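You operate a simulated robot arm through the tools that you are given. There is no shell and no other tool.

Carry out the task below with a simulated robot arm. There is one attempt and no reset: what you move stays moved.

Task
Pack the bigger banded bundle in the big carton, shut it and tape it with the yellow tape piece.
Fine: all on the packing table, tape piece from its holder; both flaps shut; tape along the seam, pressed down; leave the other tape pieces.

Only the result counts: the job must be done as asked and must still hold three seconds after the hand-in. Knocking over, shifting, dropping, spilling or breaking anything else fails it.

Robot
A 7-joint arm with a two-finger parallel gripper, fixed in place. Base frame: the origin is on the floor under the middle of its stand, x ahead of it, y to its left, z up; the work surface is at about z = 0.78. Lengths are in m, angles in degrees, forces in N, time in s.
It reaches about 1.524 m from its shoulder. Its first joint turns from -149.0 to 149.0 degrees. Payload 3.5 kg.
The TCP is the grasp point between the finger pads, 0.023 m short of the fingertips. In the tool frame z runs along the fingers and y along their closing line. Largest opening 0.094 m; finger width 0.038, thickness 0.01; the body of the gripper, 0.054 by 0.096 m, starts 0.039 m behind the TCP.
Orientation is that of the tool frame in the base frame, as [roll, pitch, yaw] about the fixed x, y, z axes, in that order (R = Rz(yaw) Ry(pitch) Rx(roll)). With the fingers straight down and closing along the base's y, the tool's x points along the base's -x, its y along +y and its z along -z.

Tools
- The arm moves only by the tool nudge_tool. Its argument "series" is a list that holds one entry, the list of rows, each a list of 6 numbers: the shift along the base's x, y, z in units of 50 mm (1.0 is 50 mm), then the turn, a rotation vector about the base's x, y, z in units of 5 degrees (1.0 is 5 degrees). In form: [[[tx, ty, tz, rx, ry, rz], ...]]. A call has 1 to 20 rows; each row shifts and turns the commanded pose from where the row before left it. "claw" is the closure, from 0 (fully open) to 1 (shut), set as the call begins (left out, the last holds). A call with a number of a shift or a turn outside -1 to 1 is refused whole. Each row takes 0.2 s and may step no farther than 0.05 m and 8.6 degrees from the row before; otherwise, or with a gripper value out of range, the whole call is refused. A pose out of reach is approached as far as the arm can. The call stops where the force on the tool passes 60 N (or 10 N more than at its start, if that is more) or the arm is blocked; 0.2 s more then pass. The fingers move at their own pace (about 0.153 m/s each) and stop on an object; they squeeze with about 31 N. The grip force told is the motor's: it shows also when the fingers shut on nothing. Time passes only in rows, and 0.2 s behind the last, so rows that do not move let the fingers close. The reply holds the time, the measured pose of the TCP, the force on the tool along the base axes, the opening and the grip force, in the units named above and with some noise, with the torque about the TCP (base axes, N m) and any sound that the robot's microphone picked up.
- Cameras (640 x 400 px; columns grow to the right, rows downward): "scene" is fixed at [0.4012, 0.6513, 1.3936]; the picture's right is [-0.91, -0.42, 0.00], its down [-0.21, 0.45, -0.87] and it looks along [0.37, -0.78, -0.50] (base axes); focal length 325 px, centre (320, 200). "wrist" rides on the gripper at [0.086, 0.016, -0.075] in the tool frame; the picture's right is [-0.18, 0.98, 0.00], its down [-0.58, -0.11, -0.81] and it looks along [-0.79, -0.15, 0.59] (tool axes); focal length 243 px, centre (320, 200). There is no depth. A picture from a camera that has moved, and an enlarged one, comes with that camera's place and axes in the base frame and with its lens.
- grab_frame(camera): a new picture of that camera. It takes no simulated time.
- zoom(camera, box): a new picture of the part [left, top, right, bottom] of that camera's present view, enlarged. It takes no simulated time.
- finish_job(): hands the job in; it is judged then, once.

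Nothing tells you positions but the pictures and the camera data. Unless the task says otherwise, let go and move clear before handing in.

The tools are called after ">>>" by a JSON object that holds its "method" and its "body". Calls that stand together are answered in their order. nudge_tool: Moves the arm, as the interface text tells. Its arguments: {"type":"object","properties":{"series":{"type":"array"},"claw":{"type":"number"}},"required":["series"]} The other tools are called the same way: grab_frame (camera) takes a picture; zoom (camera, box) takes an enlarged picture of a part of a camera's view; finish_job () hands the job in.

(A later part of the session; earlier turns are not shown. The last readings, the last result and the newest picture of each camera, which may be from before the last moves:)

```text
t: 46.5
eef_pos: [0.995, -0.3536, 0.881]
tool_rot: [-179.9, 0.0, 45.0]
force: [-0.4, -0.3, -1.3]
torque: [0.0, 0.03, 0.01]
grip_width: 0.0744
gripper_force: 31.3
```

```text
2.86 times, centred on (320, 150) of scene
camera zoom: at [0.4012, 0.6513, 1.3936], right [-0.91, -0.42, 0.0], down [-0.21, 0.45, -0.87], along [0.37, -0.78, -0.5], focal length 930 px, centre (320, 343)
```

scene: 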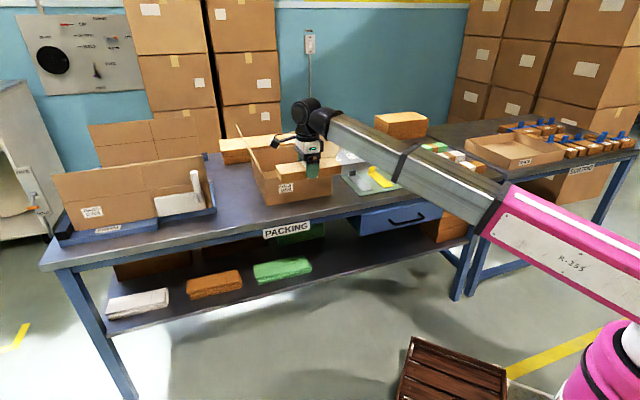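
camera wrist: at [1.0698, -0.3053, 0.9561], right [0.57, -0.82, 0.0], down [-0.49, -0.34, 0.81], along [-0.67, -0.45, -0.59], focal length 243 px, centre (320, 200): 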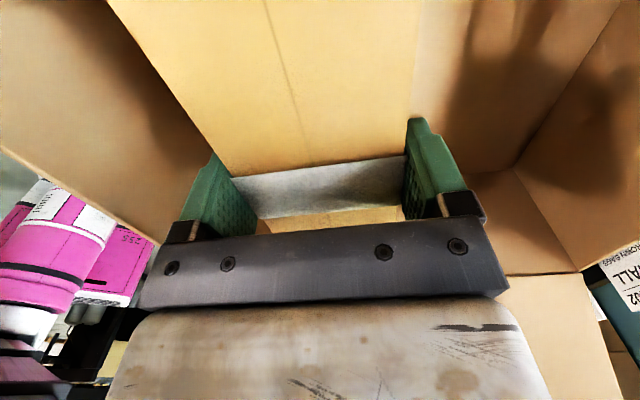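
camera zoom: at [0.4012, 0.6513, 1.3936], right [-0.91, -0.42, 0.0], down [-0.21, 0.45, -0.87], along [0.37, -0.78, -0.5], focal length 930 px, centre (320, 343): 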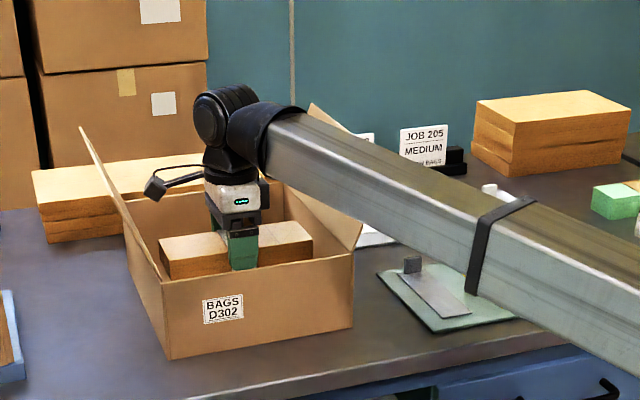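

The bundle is inside the walls and the flaps look undisturbed. I'll lower it gently onto the carton floor.

>>> {"method": "nudge_tool", "body": {"series": [[[0, 0, -0.2, 0, 0, 0], [0, 0, -0.3, 0, 0, 0], [0, 0, -0.3, 0, 0, 0], [0, 0, -0.2, 0, 0, 0], [0, 0, -0.15, 0, 0, 0], [0, 0, -0.1, 0, 0, 0], [0, 0, 0, 0, 0, 0]]]}}

>>> {"method": "grab_frame", "body": {"camera": "wrist"}}

>>> {"method": "zoom", "body": {"camera": "scene", "box": [220, 80, 420, 220]}}

```text
t: 48.1
eef_pos: [0.9942, -0.3554, 0.8199]
tool_rot: [-179.9, 0.0, 44.9]
force: [-0.1, 0.5, -2.0]
torque: [0.03, 0.03, 0.0]
grip_width: 0.0748
gripper_force: 31.1
```

```text
taken
camera wrist: at [1.069, -0.306, 0.894], right [0.57, -0.82, 0.0], down [-0.49, -0.34, 0.81], along [-0.67, -0.45, -0.59], focal length 243 px, centre (320, 200)
```

wrist: 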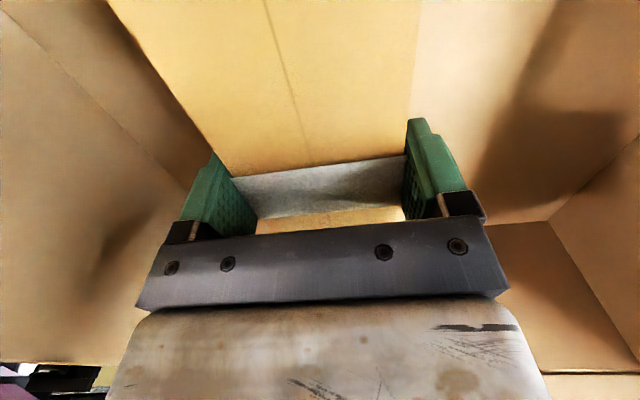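

```text
2.86 times, centred on (320, 150) of scene
camera zoom: at [0.4012, 0.6513, 1.3936], right [-0.91, -0.42, 0.0], down [-0.21, 0.45, -0.87], along [0.37, -0.78, -0.5], focal length 930 px, centre (320, 343)
```

zoom: 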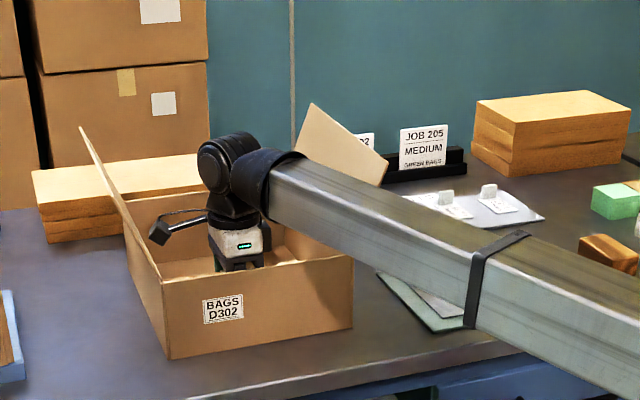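

I'm just above the carton floor. I'll lower a few millimetres more and watch the force.

>>> {"method": "nudge_tool", "body": {"series": [[[0, 0, -0.06, 0, 0, 0], [0, 0, -0.06, 0, 0, 0], [0, 0, -0.04, 0, 0, 0], [0, 0, 0, 0, 0, 0]]]}}

```text
t: 49.1
eef_pos: [0.9959, -0.3546, 0.8119]
tool_rot: [-179.8, 0.0, 45.0]
force: [0.4, 0.0, -1.8]
torque: [-0.01, -0.01, 0.0]
grip_width: 0.0743
gripper_force: 31.0
```

>>> {"method": "nudge_tool", "body": {"series": [[[0, 0, -0.04, 0, 0, 0], [0, 0, -0.04, 0, 0, 0], [0, 0, 0, 0, 0, 0]]]}}

```text
t: 49.9
eef_pos: [0.9956, -0.3546, 0.8106]
tool_rot: [180.0, -0.1, 45.0]
force: [5.0, -2.4, 29.1]
torque: [-0.05, -0.17, 0.04]
grip_width: 0.0745
gripper_force: 31.2
```

The bundle has touched the floor (29 N upward). I'll relieve the pressure slightly, open the fingers and check before lifting out.

>>> {"method": "nudge_tool", "body": {"series": [[[0, 0, 0.04, 0, 0, 0], [0, 0, 0, 0, 0, 0]]]}}

>>> {"method": "nudge_tool", "body": {"series": [[[0, 0, 0, 0, 0, 0], [0, 0, 0, 0, 0, 0], [0, 0, 0, 0, 0, 0]]], "claw": 0}}

>>> {"method": "nudge_tool", "body": {"series": [[[0, 0, 0.1, 0, 0, 0], [0, 0, 0.2, 0, 0, 0], [0, 0, 0.3, 0, 0, 0], [0, 0, 0.4, 0, 0, 0], [0, 0, 0.5, 0, 0, 0], [0, 0, 0.5, 0, 0, 0], [0, 0, 0.5, 0, 0, 0], [0, 0, 0.5, 0, 0, 0], [0, 0, 0.4, 0, 0, 0], [0, 0, 0.2, 0, 0, 0], [0, 0, 0, 0, 0, 0]]]}}

>>> {"method": "grab_frame", "body": {"camera": "wrist"}}

>>> {"method": "grab_frame", "body": {"camera": "scene"}}

```text
t: 50.5
eef_pos: [0.996, -0.3544, 0.8091]
tool_rot: [-179.9, -0.1, 45.1]
force: [5.3, -1.8, 12.5]
torque: [0.1, -0.96, -0.12]
grip_width: 0.0747
gripper_force: 31.1
```

```text
t: 51.3
eef_pos: [0.9948, -0.3538, 0.8096]
tool_rot: [-179.7, 0.0, 44.9]
force: [0.1, 0.2, 0.5]
torque: [0.01, 0.0, 0.01]
grip_width: 0.0937
gripper_force: 0.1
```

```text
t: 53.7
eef_pos: [0.9963, -0.3561, 0.9902]
tool_rot: [-179.7, 0.1, 44.9]
force: [-0.2, 0.6, -0.3]
torque: [-0.06, 0.01, 0.03]
grip_width: 0.094
gripper_force: 0.1
```

```text
taken
camera wrist: at [1.0689, -0.3065, 1.0643], right [0.57, -0.82, 0.0], down [-0.49, -0.34, 0.81], along [-0.67, -0.45, -0.59], focal length 243 px, centre (320, 200)
```

wrist: 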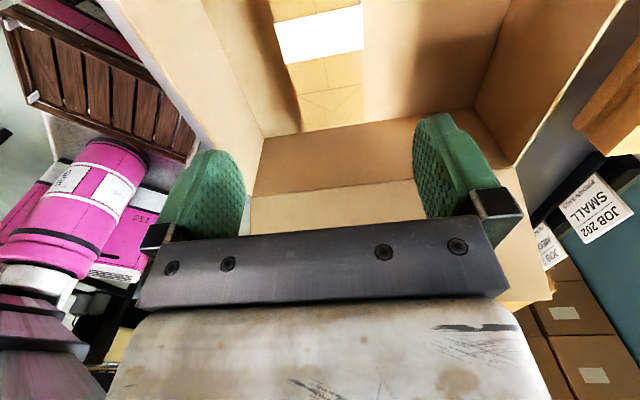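

```text
taken
```

scene: 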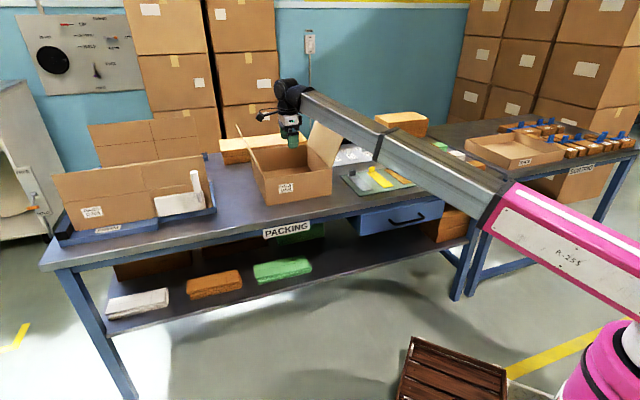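

The bundle lies flat inside the carton. Next is closing the flaps: I'll close the fingers, rise over the right flap and come down outside it to push it inward.

>>> {"method": "nudge_tool", "body": {"series": [[[0, 0, 0.2, 0, 0, 0], [0, 0, 0.4, 0, 0, 0], [0, 0, 0.4, 0, 0, 0], [0, 0, 0.4, 0, 0, 0], [0, 0, 0.2, 0, 0, 0], [-0.16, -0.2, 0, 0, 0, 0], [-0.315, -0.4, 0, 0, 0, 0], [-0.315, -0.4, 0, 0, 0, 0], [-0.315, -0.4, 0, 0, 0, 0], [-0.315, -0.4, 0, 0, 0, 0], [-0.315, -0.4, 0, 0, 0, 0], [-0.315, -0.4, 0, 0, 0, 0], [-0.315, -0.4, 0, 0, 0, 0], [-0.315, -0.4, 0, 0, 0, 0], [-0.315, -0.4, 0, 0, 0, 0], [-0.16, -0.2, 0, 0, 0, 0], [0, 0, 0, 0, 0, 0]]], "claw": 1}}

>>> {"method": "grab_frame", "body": {"camera": "wrist"}}

>>> {"method": "zoom", "body": {"camera": "scene", "box": [220, 60, 420, 220]}}

```text
t: 57.3
eef_pos: [0.8388, -0.5552, 1.0696]
tool_rot: [-179.9, 0.1, 44.9]
force: [0.0, 0.1, -0.5]
torque: [0.01, 0.01, 0.01]
grip_width: 0.0
gripper_force: 31.1
```

```text
taken
camera wrist: at [0.9113, -0.5062, 1.1444], right [0.57, -0.82, 0.0], down [-0.49, -0.34, 0.81], along [-0.67, -0.45, -0.59], focal length 243 px, centre (320, 200)
```

wrist: 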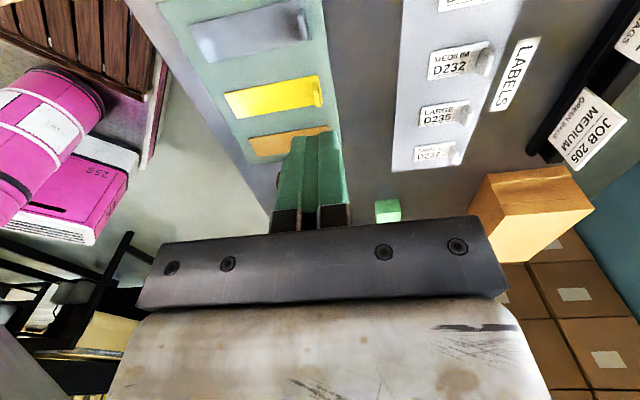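

```text
2.50 times, centred on (320, 140) of scene
camera zoom: at [0.4012, 0.6513, 1.3936], right [-0.91, -0.42, 0.0], down [-0.21, 0.45, -0.87], along [0.37, -0.78, -0.5], focal length 813 px, centre (320, 350)
```

zoom: 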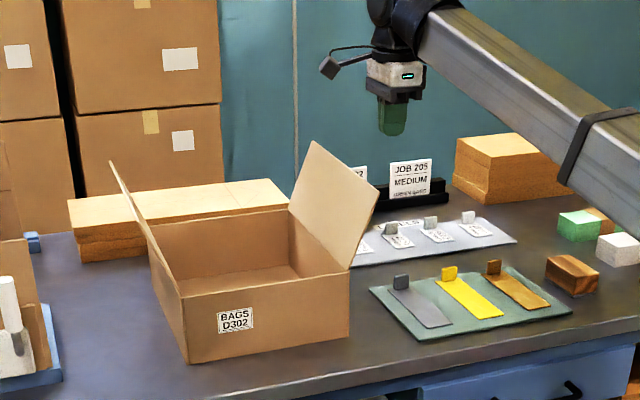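

The hand is outside the right flap with fingers closed. I'll lower to just below the flap's top edge and bring the fingers up to the flap.

>>> {"method": "nudge_tool", "body": {"series": [[[0, 0, -0.2, 0, 0, 0], [0, 0, -0.4, 0, 0, 0], [0, 0, -0.4, 0, 0, 0], [0, 0, -0.4, 0, 0, 0], [0, 0, -0.25, 0, 0, 0], [0, 0, -0.12, 0, 0, 0], [0.2, 0.2, 0, 0, 0, 0], [0.25, 0.25, 0, 0, 0, 0], [0.25, 0.25, 0, 0, 0, 0], [0.17, 0.17, 0, 0, 0, 0], [0, 0, 0, 0, 0, 0]]]}}

>>> {"method": "zoom", "body": {"camera": "scene", "box": [220, 60, 420, 220]}}

```text
t: 59.7
eef_pos: [0.8817, -0.5109, 0.9838]
tool_rot: [-179.8, 0.0, 45.0]
force: [0.4, -0.6, -0.2]
torque: [0.03, 0.0, -0.02]
grip_width: 0.0
gripper_force: 31.1
```

```text
2.50 times, centred on (320, 140) of scene
camera zoom: at [0.4012, 0.6513, 1.3936], right [-0.91, -0.42, 0.0], down [-0.21, 0.45, -0.87], along [0.37, -0.78, -0.5], focal length 813 px, centre (320, 350)
```

zoom: 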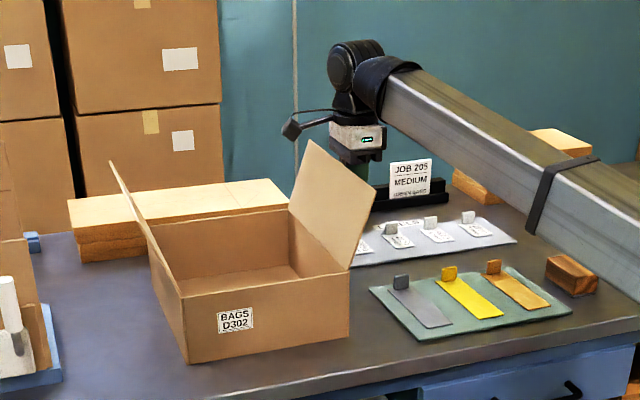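

The fingers are at the flap's outer face. I'll push it along its arc, past vertical and inward.

>>> {"method": "nudge_tool", "body": {"series": [[[0.22, 0.22, 0.07, 0, 0, 0], [0.22, 0.22, 0.07, 0, 0, 0], [0.22, 0.22, 0.06, 0, 0, 0], [0.187, 0.187, 0.015, 0, 0, 0], [0.187, 0.187, 0.015, 0, 0, 0], [0.184, 0.184, -0.055, 0, 0, 0], [0.184, 0.184, -0.055, 0, 0, 0], [0.17, 0.17, -0.12, 0, 0, 0], [0.17, 0.17, -0.12, 0, 0, 0], [0, 0, 0, 0, 0, 0]]]}}

>>> {"method": "zoom", "body": {"camera": "scene", "box": [220, 60, 420, 220]}}

```text
t: 61.9
eef_pos: [0.9687, -0.4232, 0.9741]
tool_rot: [-179.7, 0.0, 44.9]
force: [0.8, 0.2, -0.2]
torque: [-0.01, 0.02, -0.02]
grip_width: 0.0
gripper_force: 31.2
```

```text
2.50 times, centred on (320, 140) of scene
camera zoom: at [0.4012, 0.6513, 1.3936], right [-0.91, -0.42, 0.0], down [-0.21, 0.45, -0.87], along [0.37, -0.78, -0.5], focal length 813 px, centre (320, 350)
```

zoom: 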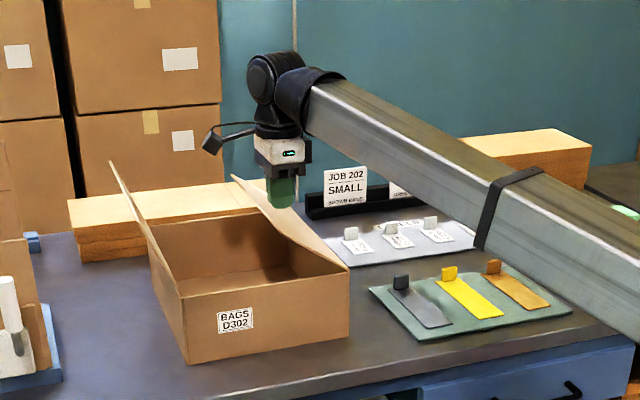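

The flap is folding inward as planned. I'll continue the arc down until it lies flat.

>>> {"method": "nudge_tool", "body": {"series": [[[0.14, 0.14, -0.175, 0, 0, 0], [0.14, 0.14, -0.175, 0, 0, 0], [0.1, 0.1, -0.2, 0, 0, 0], [0.1, 0.1, -0.2, 0, 0, 0], [0.04, 0.04, -0.15, 0, 0, 0], [0.04, 0.04, -0.15, 0, 0, 0], [0.04, 0.04, -0.1, 0, 0, 0], [0, 0, 0, 0, 0, 0]]]}}

>>> {"method": "zoom", "body": {"camera": "scene", "box": [220, 60, 420, 220]}}

```text
t: 63.7
eef_pos: [0.9972, -0.3954, 0.917]
tool_rot: [-179.9, 0.1, 44.9]
force: [-0.9, -1.1, 1.8]
torque: [-0.07, 0.04, -0.01]
grip_width: 0.0001
gripper_force: 31.1
```

```text
2.50 times, centred on (320, 140) of scene
camera zoom: at [0.4012, 0.6513, 1.3936], right [-0.91, -0.42, 0.0], down [-0.21, 0.45, -0.87], along [0.37, -0.78, -0.5], focal length 813 px, centre (320, 350)
```

zoom: 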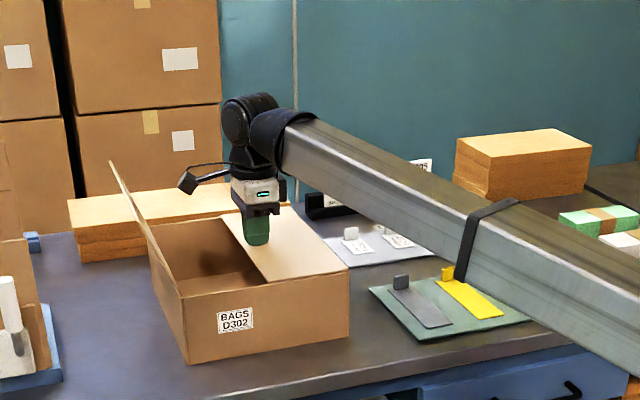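

The right flap is nearly flat, with light contact force. I'll press a few more millimetres, then lift off and see whether it stays shut.

>>> {"method": "nudge_tool", "body": {"series": [[[0, 0, -0.06, 0, 0, 0], [0, 0, -0.06, 0, 0, 0], [0, 0, 0, 0, 0, 0]]]}}

>>> {"method": "nudge_tool", "body": {"series": [[[0, 0, 0.1, 0, 0, 0], [0, 0, 0.3, 0, 0, 0], [0, 0, 0.4, 0, 0, 0], [0, 0, 0.4, 0, 0, 0], [0, 0, 0.3, 0, 0, 0], [0, 0, 0, 0, 0, 0]]]}}

>>> {"method": "zoom", "body": {"camera": "scene", "box": [220, 60, 420, 220]}}

>>> {"method": "grab_frame", "body": {"camera": "wrist"}}

```text
t: 64.5
eef_pos: [0.9974, -0.395, 0.9146]
tool_rot: [180.0, -0.1, 45.0]
force: [6.1, -6.6, 43.5]
torque: [-0.74, 0.45, 0.16]
grip_width: 0.0001
gripper_force: 30.7
```

```text
t: 65.9
eef_pos: [0.9986, -0.3929, 0.9882]
tool_rot: [-179.8, 0.0, 45.1]
force: [-0.4, 0.5, 0.1]
torque: [0.0, 0.0, -0.02]
grip_width: 0.0
gripper_force: 30.7
```

```text
2.50 times, centred on (320, 140) of scene
camera zoom: at [0.4012, 0.6513, 1.3936], right [-0.91, -0.42, 0.0], down [-0.21, 0.45, -0.87], along [0.37, -0.78, -0.5], focal length 813 px, centre (320, 350)
```

zoom: 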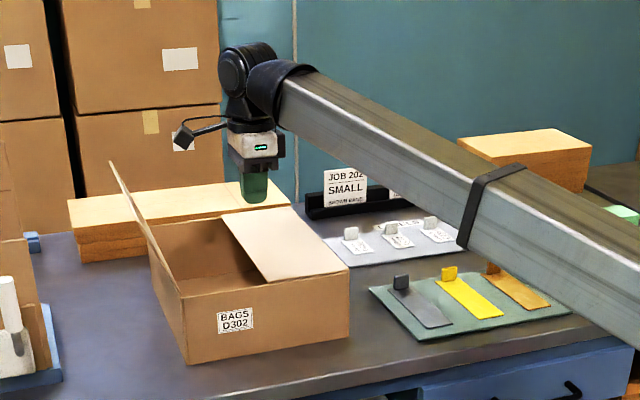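

```text
taken
camera wrist: at [1.0714, -0.345, 1.0617], right [0.57, -0.82, 0.0], down [-0.49, -0.34, 0.81], along [-0.67, -0.45, -0.59], focal length 243 px, centre (320, 200)
```

wrist: 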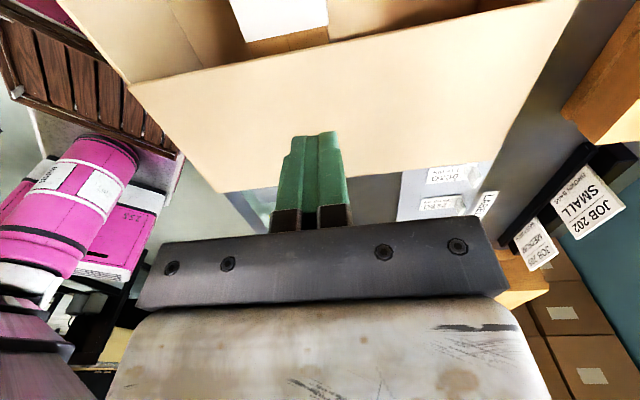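

The right flap stays shut. I'll rise, cross over the left flap and come down just outside it, staying clear of the form station.

>>> {"method": "nudge_tool", "body": {"series": [[[0, 0, 0.2, 0, 0, 0], [0, 0, 0.4, 0, 0, 0], [0, 0, 0.4, 0, 0, 0], [0, 0, 0.4, 0, 0, 0], [0, 0, 0.3, 0, 0, 0], [0.185, 0.185, 0, 0, 0, 0], [0.39, 0.39, 0, 0, 0, 0], [0.39, 0.39, 0, 0, 0, 0], [0.39, 0.39, 0, 0, 0, 0], [0.39, 0.39, 0, 0, 0, 0], [0.39, 0.39, 0, 0, 0, 0], [0.39, 0.39, 0, 0, 0, 0], [0.39, 0.39, 0, 0, 0, 0], [0.39, 0.39, 0, 0, 0, 0], [0.185, 0.185, 0, 0, 0, 0], [0, 0, 0, 0, 0, 0]]]}}

>>> {"method": "zoom", "body": {"camera": "scene", "box": [180, 60, 380, 220]}}

>>> {"method": "grab_frame", "body": {"camera": "wrist"}}

```text
t: 69.3
eef_pos: [1.1715, -0.2203, 1.0711]
tool_rot: [-179.9, 0.0, 45.0]
force: [0.3, 0.0, 0.0]
torque: [0.0, -0.02, -0.03]
grip_width: 0.0001
gripper_force: 30.9
```

```text
2.50 times, centred on (280, 140) of scene
camera zoom: at [0.4012, 0.6513, 1.3936], right [-0.91, -0.42, 0.0], down [-0.21, 0.45, -0.87], along [0.37, -0.78, -0.5], focal length 813 px, centre (420, 350)
```

zoom: 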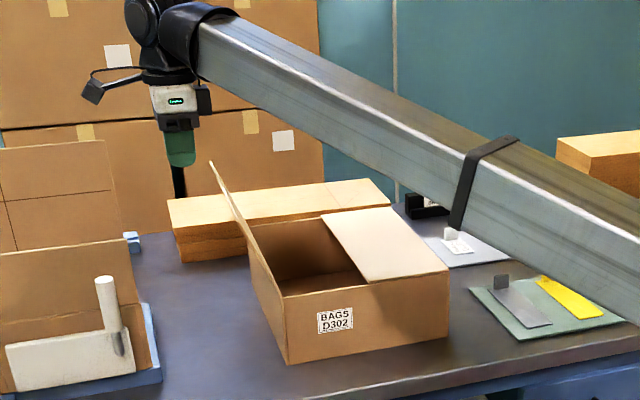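

```text
taken
camera wrist: at [1.2447, -0.1711, 1.1459], right [0.57, -0.82, 0.0], down [-0.49, -0.34, 0.81], along [-0.67, -0.45, -0.59], focal length 243 px, centre (320, 200)
```

wrist: 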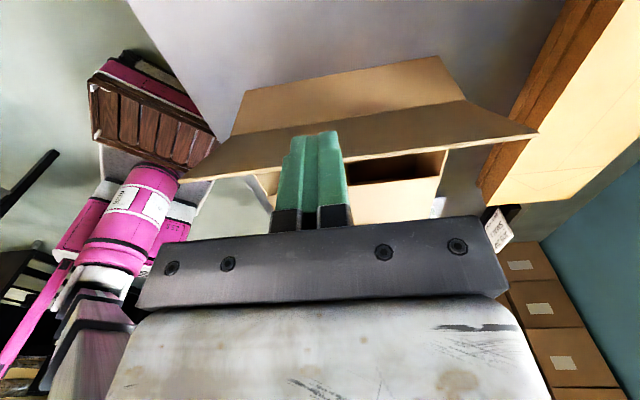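

I'm above and just outside the left flap. I'll lower and bring the fingers to the flap, then push it inward.

>>> {"method": "nudge_tool", "body": {"series": [[[0, 0, -0.2, 0, 0, 0], [0, 0, -0.4, 0, 0, 0], [0, 0, -0.4, 0, 0, 0], [0, 0, -0.4, 0, 0, 0], [0, 0, -0.25, 0, 0, 0], [0, 0, -0.12, 0, 0, 0], [-0.1, -0.1, 0, 0, 0, 0], [-0.2, -0.2, 0, 0, 0, 0], [-0.2, -0.2, 0, 0, 0, 0], [0, 0, 0, 0, 0, 0]]]}}

>>> {"method": "zoom", "body": {"camera": "scene", "box": [180, 60, 380, 220]}}

>>> {"method": "grab_frame", "body": {"camera": "wrist"}}

```text
t: 71.5
eef_pos: [1.147, -0.2443, 0.9842]
tool_rot: [-179.8, 0.0, 45.2]
force: [0.0, -0.1, -0.1]
torque: [-0.01, -0.01, -0.04]
grip_width: 0.0
gripper_force: 30.9
```

```text
2.50 times, centred on (280, 140) of scene
camera zoom: at [0.4012, 0.6513, 1.3936], right [-0.91, -0.42, 0.0], down [-0.21, 0.45, -0.87], along [0.37, -0.78, -0.5], focal length 813 px, centre (420, 350)
```

zoom: 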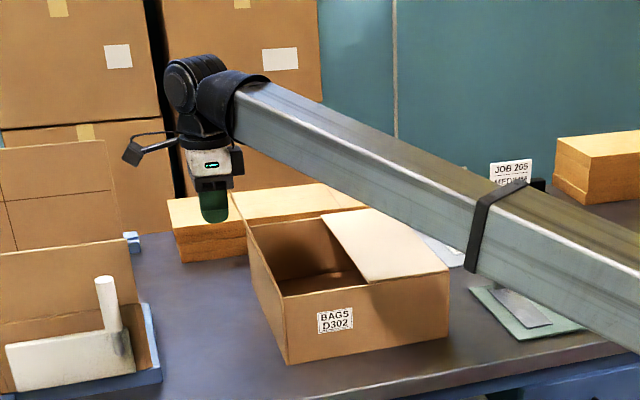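

```text
taken
camera wrist: at [1.2204, -0.1962, 1.0581], right [0.57, -0.82, 0.0], down [-0.49, -0.34, 0.81], along [-0.67, -0.45, -0.59], focal length 243 px, centre (320, 200)
```

wrist: 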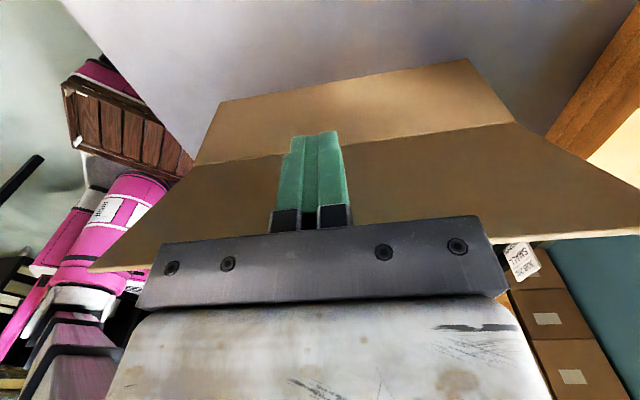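

The fingers are at the left flap's outer face. I'll push it over along the mirrored arc.

>>> {"method": "nudge_tool", "body": {"series": [[[-0.2, -0.2, 0.07, 0, 0, 0], [-0.2, -0.2, 0.07, 0, 0, 0], [-0.19, -0.19, 0.06, 0, 0, 0], [-0.187, -0.187, 0.015, 0, 0, 0], [-0.187, -0.187, 0.015, 0, 0, 0], [-0.184, -0.184, -0.055, 0, 0, 0], [-0.184, -0.184, -0.055, 0, 0, 0], [-0.17, -0.17, -0.12, 0, 0, 0], [-0.17, -0.17, -0.12, 0, 0, 0], [0, 0, 0, 0, 0, 0]]]}}

>>> {"method": "zoom", "body": {"camera": "scene", "box": [180, 60, 380, 220]}}

```text
t: 73.7
eef_pos: [1.0645, -0.3272, 0.9771]
tool_rot: [-179.8, 0.0, 45.0]
force: [-0.3, 0.3, 0.4]
torque: [-0.02, 0.0, 0.02]
grip_width: 0.0
gripper_force: 31.1
```

```text
2.50 times, centred on (280, 140) of scene
camera zoom: at [0.4012, 0.6513, 1.3936], right [-0.91, -0.42, 0.0], down [-0.21, 0.45, -0.87], along [0.37, -0.78, -0.5], focal length 813 px, centre (420, 350)
```

zoom: 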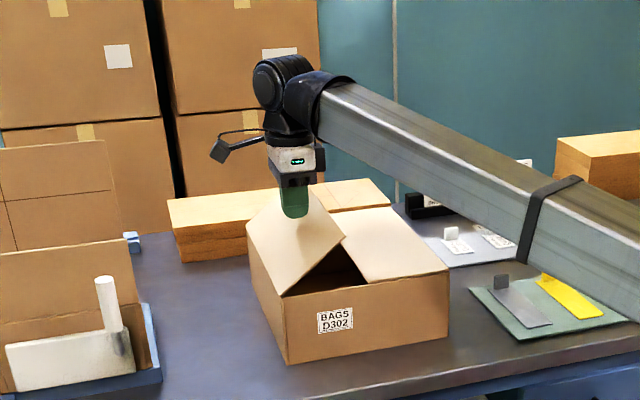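

The left flap is coming down. I'll continue the arc until it lies flat.

>>> {"method": "nudge_tool", "body": {"series": [[[-0.14, -0.14, -0.175, 0, 0, 0], [-0.14, -0.14, -0.175, 0, 0, 0], [-0.1, -0.1, -0.2, 0, 0, 0], [-0.1, -0.1, -0.2, 0, 0, 0], [-0.04, -0.04, -0.15, 0, 0, 0], [-0.04, -0.04, -0.15, 0, 0, 0], [-0.04, -0.04, -0.12, 0, 0, 0], [0, 0, -0.05, 0, 0, 0], [0, 0, 0, 0, 0, 0]]]}}

>>> {"method": "zoom", "body": {"camera": "scene", "box": [180, 60, 380, 220]}}

```text
t: 75.7
eef_pos: [1.0346, -0.3584, 0.9168]
tool_rot: [-180.0, -0.1, 44.9]
force: [1.1, -0.4, 12.2]
torque: [0.12, -0.14, 0.03]
grip_width: 0.0
gripper_force: 31.1
```

```text
2.50 times, centred on (280, 140) of scene
camera zoom: at [0.4012, 0.6513, 1.3936], right [-0.91, -0.42, 0.0], down [-0.21, 0.45, -0.87], along [0.37, -0.78, -0.5], focal length 813 px, centre (420, 350)
```

zoom: 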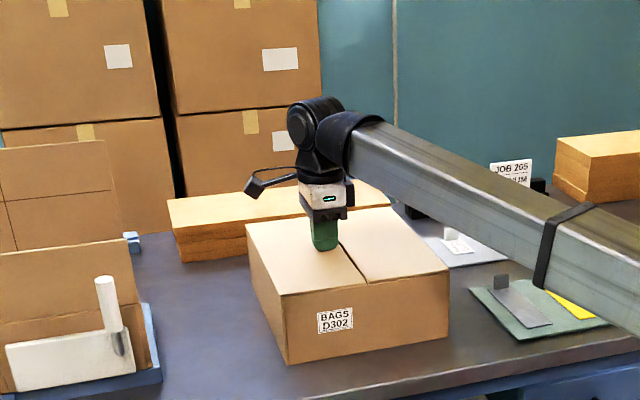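

Both flaps look shut with the seam visible in the middle. I'll lift off and check they stay down.

>>> {"method": "nudge_tool", "body": {"series": [[[0, 0, 0.1, 0, 0, 0], [0, 0, 0.3, 0, 0, 0], [0, 0, 0.4, 0, 0, 0], [0, 0, 0.4, 0, 0, 0], [0, 0, 0.4, 0, 0, 0], [0, 0, 0.3, 0, 0, 0], [0, 0, 0, 0, 0, 0]]]}}

>>> {"method": "zoom", "body": {"camera": "scene", "box": [220, 105, 380, 215]}}

>>> {"method": "grab_frame", "body": {"camera": "wrist"}}

```text
t: 77.3
eef_pos: [1.0335, -0.3577, 1.0108]
tool_rot: [-179.9, 0.1, 45.0]
force: [-0.3, 0.5, -0.1]
torque: [0.01, 0.02, 0.01]
grip_width: 0.0
gripper_force: 31.2
```

```text
3.64 times, centred on (300, 160) of scene
camera zoom: at [0.4012, 0.6513, 1.3936], right [-0.91, -0.42, 0.0], down [-0.21, 0.45, -0.87], along [0.37, -0.78, -0.5], focal length 1183 px, centre (393, 346)
```

zoom: 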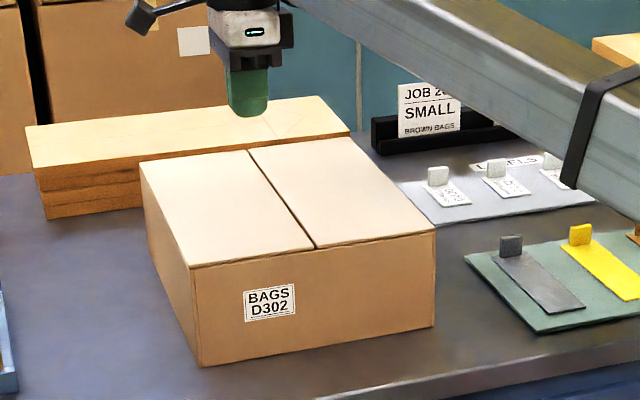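

```text
taken
camera wrist: at [1.1074, -0.3084, 1.0849], right [0.57, -0.82, 0.0], down [-0.49, -0.34, 0.81], along [-0.67, -0.45, -0.59], focal length 243 px, centre (320, 200)
```

wrist: 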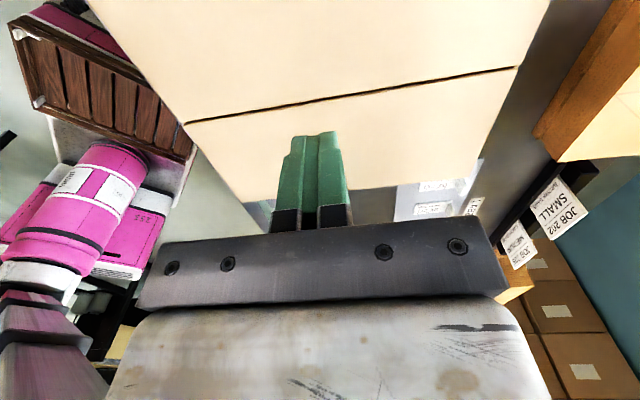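

Both flaps stay shut and the carton has not moved; the seam is at e1 ≈ 0.452 (e1 is the 45° table axis). Next is the yellow tape, so I'll move to hover over its tab at the far end of the piece.

>>> {"method": "nudge_tool", "body": {"series": [[[-0.2, -0.19, 0.1, 0, 0, 0], [-0.413, -0.371, 0, 0, 0, 0], [-0.413, -0.371, 0, 0, 0, 0], [-0.413, -0.371, 0, 0, 0, 0], [-0.413, -0.371, 0, 0, 0, 0], [-0.413, -0.371, 0, 0, 0, 0], [-0.413, -0.371, 0, 0, 0, 0], [-0.413, -0.371, 0, 0, 0, 0], [-0.413, -0.371, 0, 0, 0, 0], [-0.413, -0.371, 0, 0, 0, 0], [-0.413, -0.371, 0, 0, 0, 0], [-0.413, -0.371, 0, 0, 0, 0], [-0.413, -0.371, 0, 0, 0, 0], [-0.413, -0.371, 0, 0, 0, 0], [-0.2, -0.18, -0.2, 0, 0, 0], [0, 0, -0.3, 0, 0, 0], [0, 0, -0.3, 0, 0, 0], [0, 0, -0.3, 0, 0, 0], [0, 0, 0, 0, 0, 0]]], "claw": 0.4}}

>>> {"method": "grab_frame", "body": {"camera": "wrist"}}

>>> {"method": "zoom", "body": {"camera": "scene", "box": [320, 110, 440, 205]}}

```text
t: 81.3
eef_pos: [0.7461, -0.6187, 0.9609]
tool_rot: [-179.9, 0.1, 45.1]
force: [-0.7, -0.3, -0.1]
torque: [0.0, -0.02, 0.0]
grip_width: 0.0563
gripper_force: 0.1
```

```text
taken
camera wrist: at [0.8188, -0.5696, 1.0345], right [0.57, -0.82, 0.0], down [-0.49, -0.34, 0.81], along [-0.67, -0.45, -0.59], focal length 243 px, centre (320, 200)
```

wrist: 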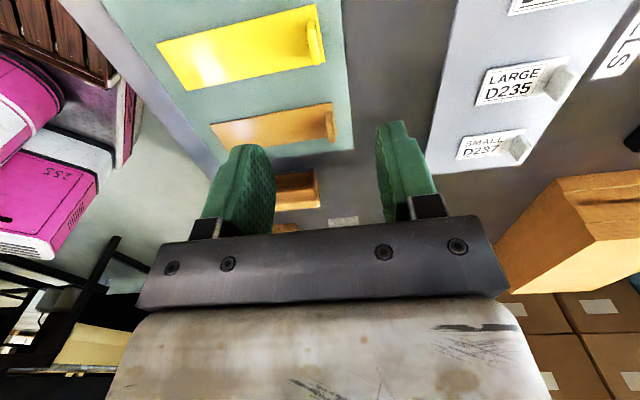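

```text
4.21 times, centred on (380, 158) of scene
camera zoom: at [0.4012, 0.6513, 1.3936], right [-0.91, -0.42, 0.0], down [-0.21, 0.45, -0.87], along [0.37, -0.78, -0.5], focal length 1370 px, centre (67, 379)
```

zoom: 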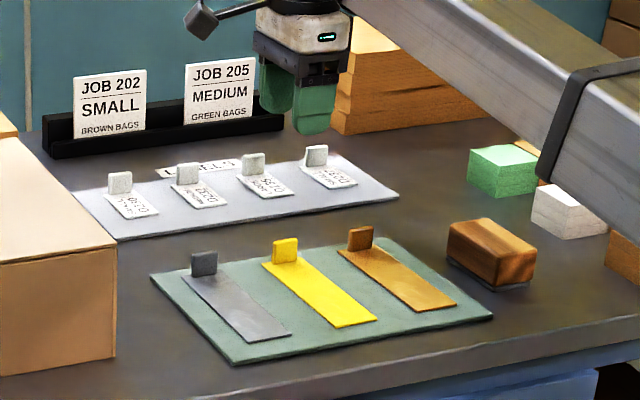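

The yellow tab is at the right end of the yellow piece in the wrist view. I'll zoom in to place it precisely.

>>> {"method": "zoom", "body": {"camera": "wrist", "box": [140, 0, 380, 150]}}

>>> {"method": "zoom", "body": {"camera": "scene", "box": [360, 155, 420, 195]}}

```text
2.67 times, centred on (260, 75) of wrist
camera zoom: at [0.8188, -0.5696, 1.0345], right [0.57, -0.82, 0.0], down [-0.49, -0.34, 0.81], along [-0.67, -0.45, -0.59], focal length 647 px, centre (480, 533)
```

zoom: 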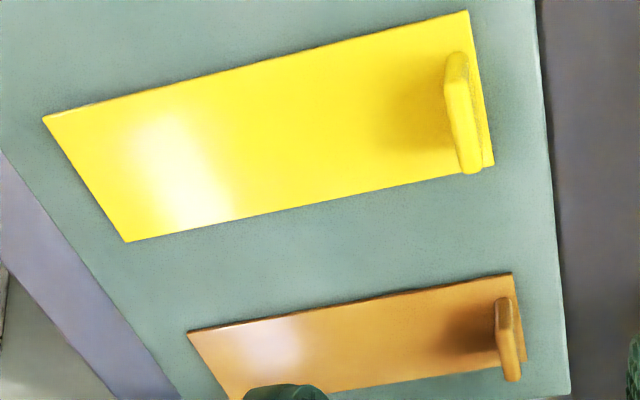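

```text
10.00 times, centred on (390, 175) of scene
camera zoom: at [0.4012, 0.6513, 1.3936], right [-0.91, -0.42, 0.0], down [-0.21, 0.45, -0.87], along [0.37, -0.78, -0.5], focal length 3253 px, centre (-380, 450)
```

zoom: 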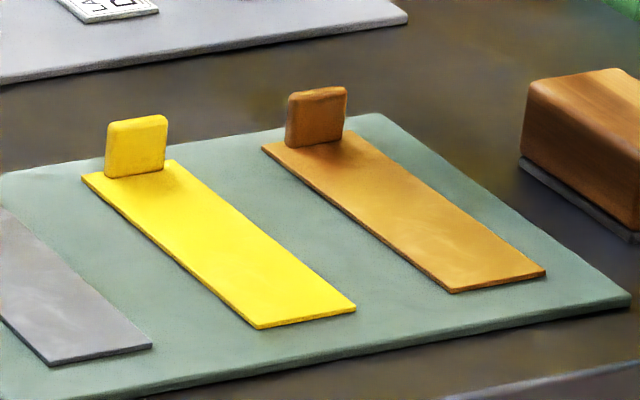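

The yellow tab's centre is at about e1 0.092, e2 0.962 (e1 and e2 are the table axes), almost under the gripper. I'll descend to just above it and check alignment.

>>> {"method": "nudge_tool", "body": {"series": [[[-0.03, 0.04, -0.2, 0, 0, 0], [0, 0, -0.4, 0, 0, 0], [0, 0, -0.4, 0, 0, 0], [0, 0, -0.4, 0, 0, 0], [0, 0, -0.4, 0, 0, 0], [0, 0, -0.4, 0, 0, 0], [0, 0, -0.2, 0, 0, 0], [0, 0, 0, 0, 0, 0]]]}}

>>> {"method": "grab_frame", "body": {"camera": "wrist"}}

>>> {"method": "zoom", "body": {"camera": "scene", "box": [340, 140, 430, 195]}}

```text
t: 83.1
eef_pos: [0.7438, -0.6165, 0.8412]
tool_rot: [-179.8, 0.0, 45.0]
force: [-0.9, 0.0, 0.4]
torque: [0.01, 0.02, 0.02]
grip_width: 0.0563
gripper_force: 0.1
```

```text
taken
camera wrist: at [0.8175, -0.5677, 0.9148], right [0.57, -0.82, 0.0], down [-0.49, -0.34, 0.81], along [-0.67, -0.45, -0.59], focal length 243 px, centre (320, 200)
```

wrist: 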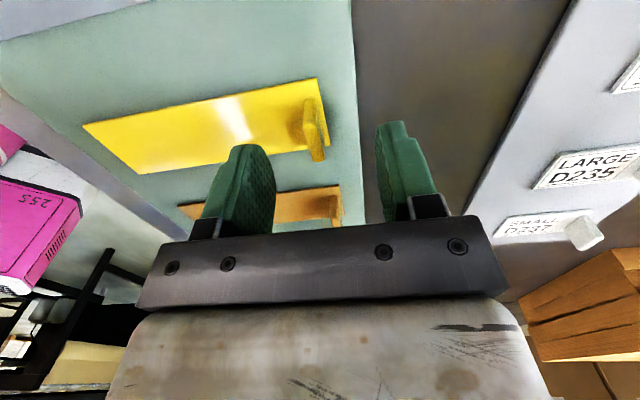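

```text
7.11 times, centred on (385, 168) of scene
camera zoom: at [0.4012, 0.6513, 1.3936], right [-0.91, -0.42, 0.0], down [-0.21, 0.45, -0.87], along [0.37, -0.78, -0.5], focal length 2313 px, centre (-142, 431)
```

zoom: 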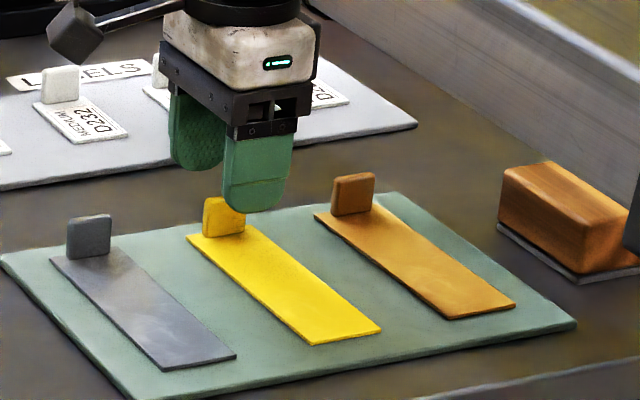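

The finger and tab line up. I'll descend the last 26 mm so the fingers straddle the tab without touching the card.

>>> {"method": "nudge_tool", "body": {"series": [[[0, 0, -0.15, 0, 0, 0], [0, 0, -0.15, 0, 0, 0], [0, 0, -0.12, 0, 0, 0], [0, 0, -0.08, 0, 0, 0], [0, 0, 0, 0, 0, 0]]]}}

>>> {"method": "grab_frame", "body": {"camera": "wrist"}}

>>> {"method": "zoom", "body": {"camera": "scene", "box": [340, 140, 430, 195]}}

```text
t: 84.3
eef_pos: [0.7449, -0.6164, 0.8154]
tool_rot: [-179.8, 0.0, 45.0]
force: [-0.5, 0.0, 0.3]
torque: [0.0, -0.01, -0.01]
grip_width: 0.0564
gripper_force: 0.0
```

```text
taken
camera wrist: at [0.8183, -0.5681, 0.8902], right [0.57, -0.82, 0.0], down [-0.49, -0.34, 0.81], along [-0.67, -0.45, -0.59], focal length 243 px, centre (320, 200)
```

wrist: 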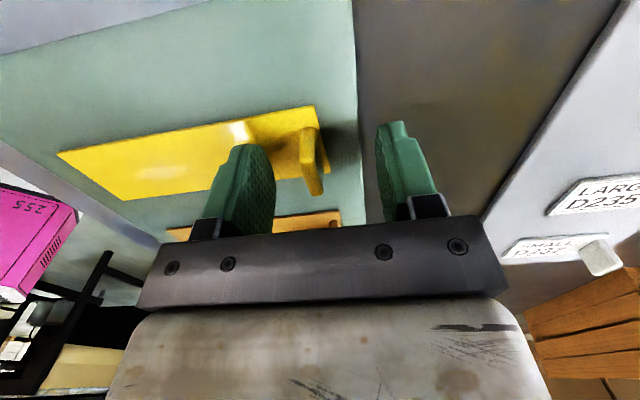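

```text
7.11 times, centred on (385, 168) of scene
camera zoom: at [0.4012, 0.6513, 1.3936], right [-0.91, -0.42, 0.0], down [-0.21, 0.45, -0.87], along [0.37, -0.78, -0.5], focal length 2313 px, centre (-142, 431)
```

zoom: 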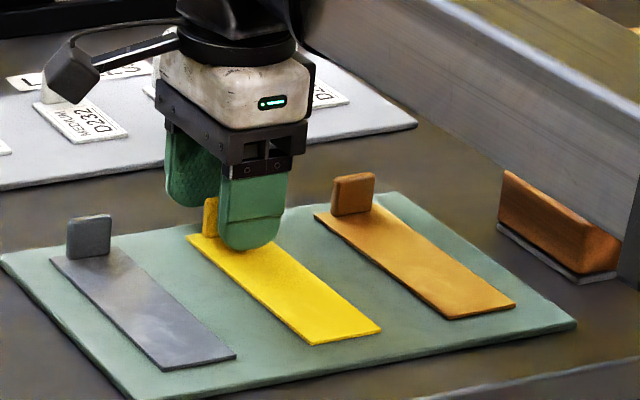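

The tab sits about 3 mm toward the front finger. I'll centre on it and close the gripper.

>>> {"method": "nudge_tool", "body": {"series": [[[-0.045, 0.045, 0, 0, 0, 0], [0, 0, 0, 0, 0, 0]]]}}

>>> {"method": "nudge_tool", "body": {"series": [[[0, 0, 0, 0, 0, 0], [0, 0, 0, 0, 0, 0], [0, 0, 0, 0, 0, 0], [0, 0, 0, 0, 0, 0]]], "claw": 1}}

>>> {"method": "grab_frame", "body": {"camera": "wrist"}}

>>> {"method": "zoom", "body": {"camera": "scene", "box": [340, 140, 430, 195]}}

```text
t: 84.9
eef_pos: [0.7415, -0.6143, 0.8155]
tool_rot: [-179.8, 0.0, 44.9]
force: [1.0, -0.6, 0.2]
torque: [-0.02, -0.02, 0.0]
grip_width: 0.0563
gripper_force: 0.0
```

```text
t: 85.9
eef_pos: [0.7419, -0.6145, 0.815]
tool_rot: [-179.8, 0.0, 45.1]
force: [-0.7, 0.0, 0.5]
torque: [-0.02, -0.02, -0.01]
grip_width: 0.0068
gripper_force: 31.2
```

```text
taken
camera wrist: at [0.8154, -0.566, 0.8905], right [0.57, -0.82, 0.0], down [-0.49, -0.34, 0.81], along [-0.67, -0.45, -0.59], focal length 243 px, centre (320, 200)
```

wrist: 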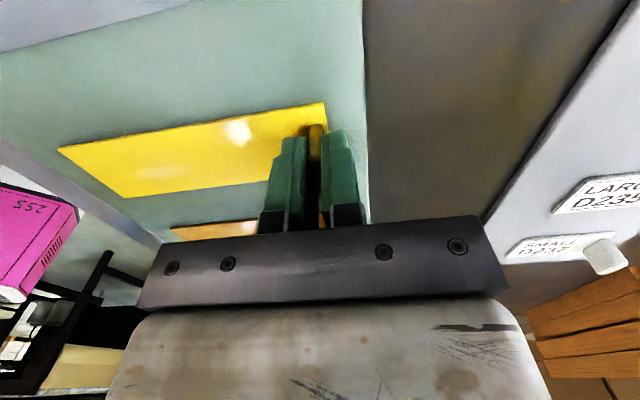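

```text
7.11 times, centred on (385, 168) of scene
camera zoom: at [0.4012, 0.6513, 1.3936], right [-0.91, -0.42, 0.0], down [-0.21, 0.45, -0.87], along [0.37, -0.78, -0.5], focal length 2313 px, centre (-142, 431)
```

zoom: 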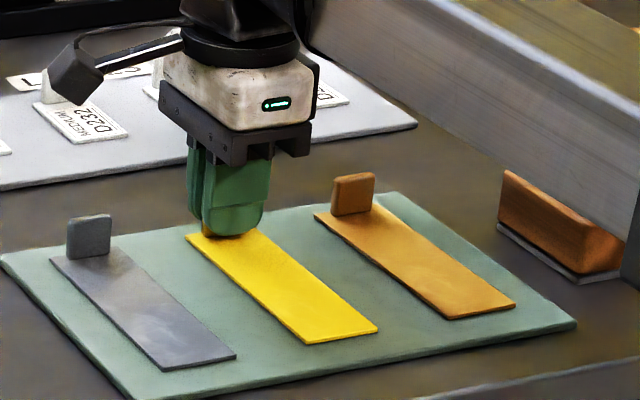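

The tab is gripped (6.8 mm). I'll lift slowly and check that only the yellow piece comes up.

>>> {"method": "nudge_tool", "body": {"series": [[[0, 0, 0.08, 0, 0, 0], [0, 0, 0.15, 0, 0, 0], [0, 0, 0.2, 0, 0, 0], [0, 0, 0.3, 0, 0, 0], [0, 0, 0.4, 0, 0, 0], [0, 0, 0.5, 0, 0, 0], [0, 0, 0.5, 0, 0, 0], [0, 0, 0.5, 0, 0, 0], [0, 0, 0.4, 0, 0, 0], [0, 0, 0.2, 0, 0, 0], [0, 0, 0, 0, 0, 0]]]}}

>>> {"method": "grab_frame", "body": {"camera": "wrist"}}

>>> {"method": "zoom", "body": {"camera": "scene", "box": [320, 110, 440, 200]}}

```text
t: 88.3
eef_pos: [0.7414, -0.6128, 0.9775]
tool_rot: [-179.8, 0.0, 45.0]
force: [-0.6, -0.5, 0.6]
torque: [0.0, 0.04, 0.01]
grip_width: 0.0067
gripper_force: 31.0
```

```text
taken
camera wrist: at [0.8154, -0.5651, 1.052], right [0.57, -0.82, 0.0], down [-0.49, -0.34, 0.81], along [-0.67, -0.45, -0.59], focal length 243 px, centre (320, 200)
```

wrist: 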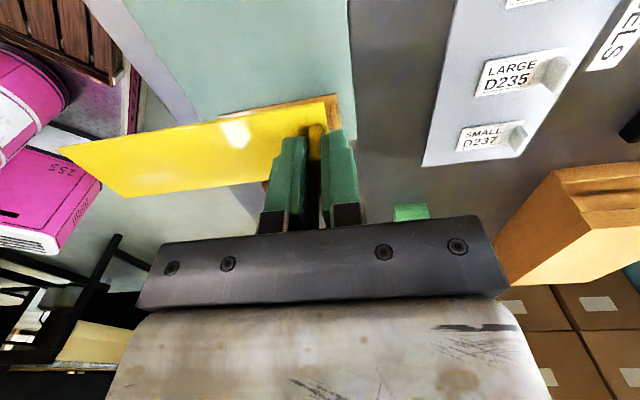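

```text
4.44 times, centred on (380, 155) of scene
camera zoom: at [0.4012, 0.6513, 1.3936], right [-0.91, -0.42, 0.0], down [-0.21, 0.45, -0.87], along [0.37, -0.78, -0.5], focal length 1446 px, centre (53, 400)
```

zoom: 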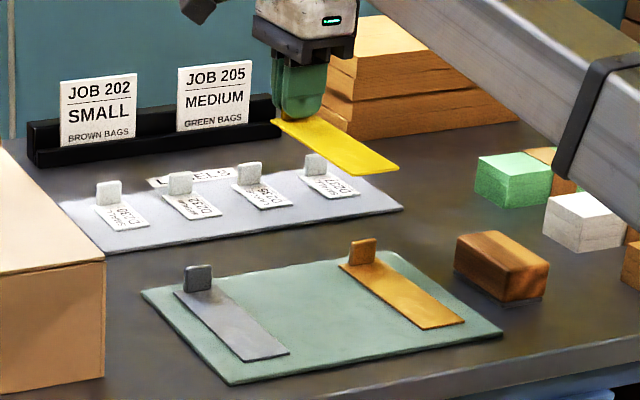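

The yellow tape came away cleanly, level and aligned with the table axis, and the other two pieces stayed put. I'll carry it over the carton so its middle sits over the seam's middle.

>>> {"method": "nudge_tool", "body": {"series": [[[0.2, 0.11, 0.1, 0, 0, 0], [0.436, 0.246, 0.1, 0, 0, 0], [0.436, 0.246, 0, 0, 0, 0], [0.436, 0.246, 0, 0, 0, 0], [0.436, 0.246, 0, 0, 0, 0], [0.436, 0.246, 0, 0, 0, 0], [0.436, 0.246, 0, 0, 0, 0], [0.436, 0.246, 0, 0, 0, 0], [0.436, 0.246, 0, 0, 0, 0], [0.436, 0.246, 0, 0, 0, 0], [0.436, 0.246, 0, 0, 0, 0], [0.436, 0.246, 0, 0, 0, 0], [0.436, 0.246, 0, 0, 0, 0], [0.436, 0.246, 0, 0, 0, 0], [0.436, 0.246, 0, 0, 0, 0], [0.236, 0.138, 0, 0, 0, 0], [0, 0, 0, 0, 0, 0]]]}}

>>> {"method": "grab_frame", "body": {"camera": "wrist"}}

>>> {"method": "zoom", "body": {"camera": "scene", "box": [220, 95, 380, 215]}}

```text
t: 91.9
eef_pos: [1.0677, -0.4286, 0.9879]
tool_rot: [-179.7, 0.0, 45.0]
force: [-0.2, -0.3, -1.0]
torque: [-0.01, 0.0, -0.03]
grip_width: 0.0067
gripper_force: 30.8
```

```text
taken
camera wrist: at [1.1411, -0.3793, 1.063], right [0.57, -0.82, 0.0], down [-0.49, -0.34, 0.81], along [-0.67, -0.45, -0.59], focal length 243 px, centre (320, 200)
```

wrist: 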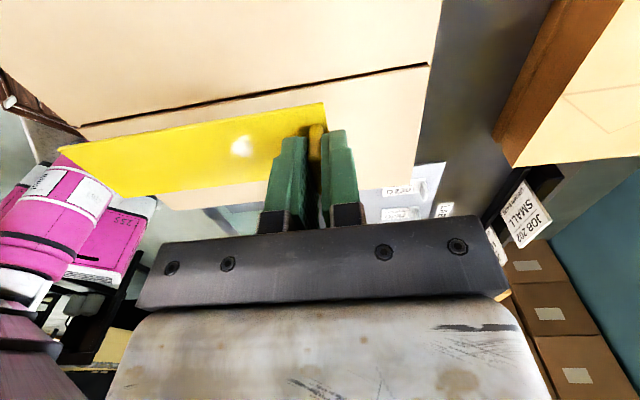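

```text
3.33 times, centred on (300, 155) of scene
camera zoom: at [0.4012, 0.6513, 1.3936], right [-0.91, -0.42, 0.0], down [-0.21, 0.45, -0.87], along [0.37, -0.78, -0.5], focal length 1084 px, centre (387, 350)
```

zoom: 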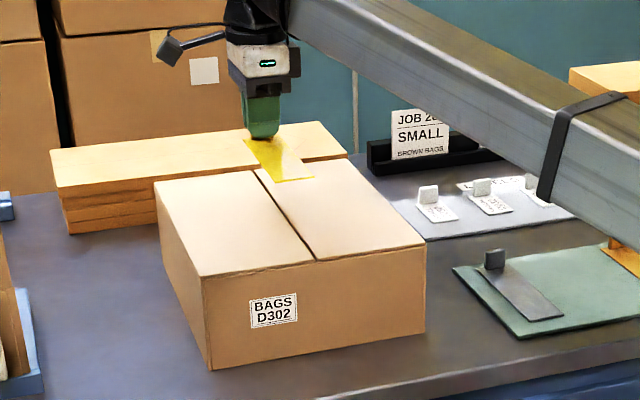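

The tape is lined up with the seam. I'll lower it to about 1 cm above the carton and check alignment again.

>>> {"method": "nudge_tool", "body": {"series": [[[0, 0, -0.2, 0, 0, 0], [0, 0, -0.3, 0, 0, 0], [0, 0, -0.3, 0, 0, 0], [0, 0, -0.2, 0, 0, 0], [0, 0, -0.06, 0, 0, 0], [0, 0, 0, 0, 0, 0]]]}}

>>> {"method": "grab_frame", "body": {"camera": "wrist"}}

>>> {"method": "zoom", "body": {"camera": "scene", "box": [240, 110, 360, 200]}}

```text
t: 93.3
eef_pos: [1.0687, -0.4298, 0.9367]
tool_rot: [-179.9, 0.0, 45.0]
force: [0.4, -0.9, -0.2]
torque: [0.02, -0.01, 0.03]
grip_width: 0.0069
gripper_force: 30.8
```

```text
taken
camera wrist: at [1.1415, -0.3811, 1.0102], right [0.57, -0.82, 0.0], down [-0.49, -0.34, 0.81], along [-0.67, -0.45, -0.59], focal length 243 px, centre (320, 200)
```

wrist: 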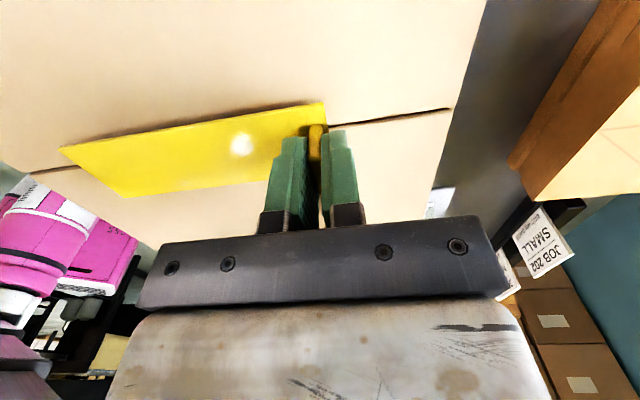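

```text
4.44 times, centred on (300, 155) of scene
camera zoom: at [0.4012, 0.6513, 1.3936], right [-0.91, -0.42, 0.0], down [-0.21, 0.45, -0.87], along [0.37, -0.78, -0.5], focal length 1446 px, centre (409, 400)
```

zoom: 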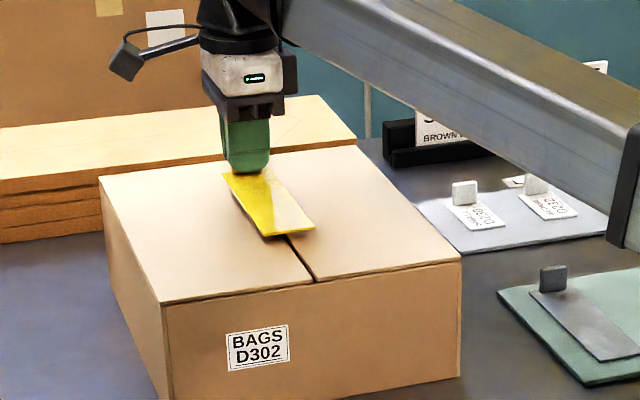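

The tape is centred over the seam in both views. I'll lower it the last centimetre in small steps and watch the contact force.

>>> {"method": "nudge_tool", "body": {"series": [[[-0.015, -0.015, -0.08, 0, 0, 0], [0, 0, -0.08, 0, 0, 0], [0, 0, -0.04, 0, 0, 0], [0, 0, 0, 0, 0, 0]]]}}

```text
t: 94.3
eef_pos: [1.0666, -0.4295, 0.9237]
tool_rot: [-179.7, -0.1, 45.0]
force: [-0.3, 0.1, 0.1]
torque: [0.0, -0.01, -0.01]
grip_width: 0.0066
gripper_force: 30.3
```

>>> {"method": "nudge_tool", "body": {"series": [[[0, 0, -0.03, 0, 0, 0], [0, 0, 0, 0, 0, 0]]]}}

>>> {"method": "nudge_tool", "body": {"series": [[[0, 0, -0.03, 0, 0, 0], [0, 0, 0, 0, 0, 0]]]}}

```text
t: 94.9
eef_pos: [1.0677, -0.4306, 0.9247]
tool_rot: [180.0, -0.1, 45.0]
force: [0.3, 0.5, 6.3]
torque: [0.0, -0.01, -0.01]
grip_width: 0.0068
gripper_force: 30.6
```

```text
t: 95.5
eef_pos: [1.068, -0.4298, 0.9237]
tool_rot: [-179.9, 0.0, 45.0]
force: [-2.0, 0.8, 16.0]
torque: [0.05, -0.01, 0.01]
grip_width: 0.0066
gripper_force: 30.8
```

The tape is touching with 16 N of upward force. I'll look at how it lies before releasing.

>>> {"method": "grab_frame", "body": {"camera": "wrist"}}

>>> {"method": "zoom", "body": {"camera": "scene", "box": [250, 120, 350, 190]}}

```text
taken
camera wrist: at [1.141, -0.3813, 0.9978], right [0.57, -0.82, 0.0], down [-0.49, -0.34, 0.81], along [-0.67, -0.45, -0.59], focal length 243 px, centre (320, 200)
```

wrist: 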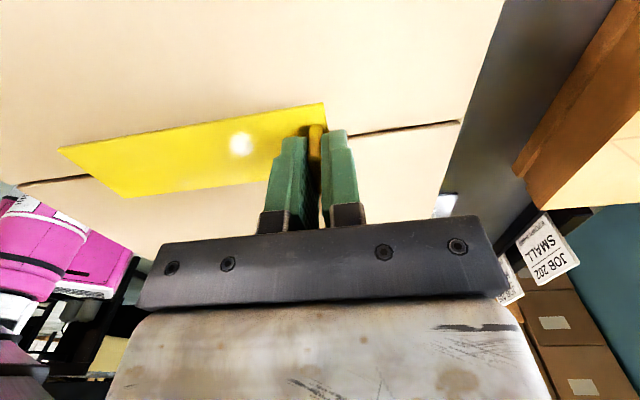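

```text
5.71 times, centred on (300, 155) of scene
camera zoom: at [0.4012, 0.6513, 1.3936], right [-0.91, -0.42, 0.0], down [-0.21, 0.45, -0.87], along [0.37, -0.78, -0.5], focal length 1859 px, centre (434, 457)
```

zoom: 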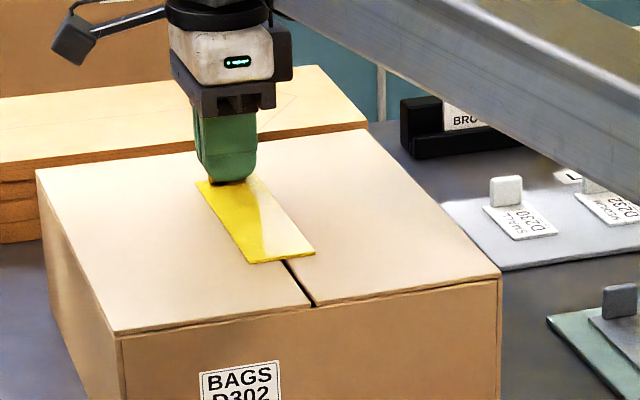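

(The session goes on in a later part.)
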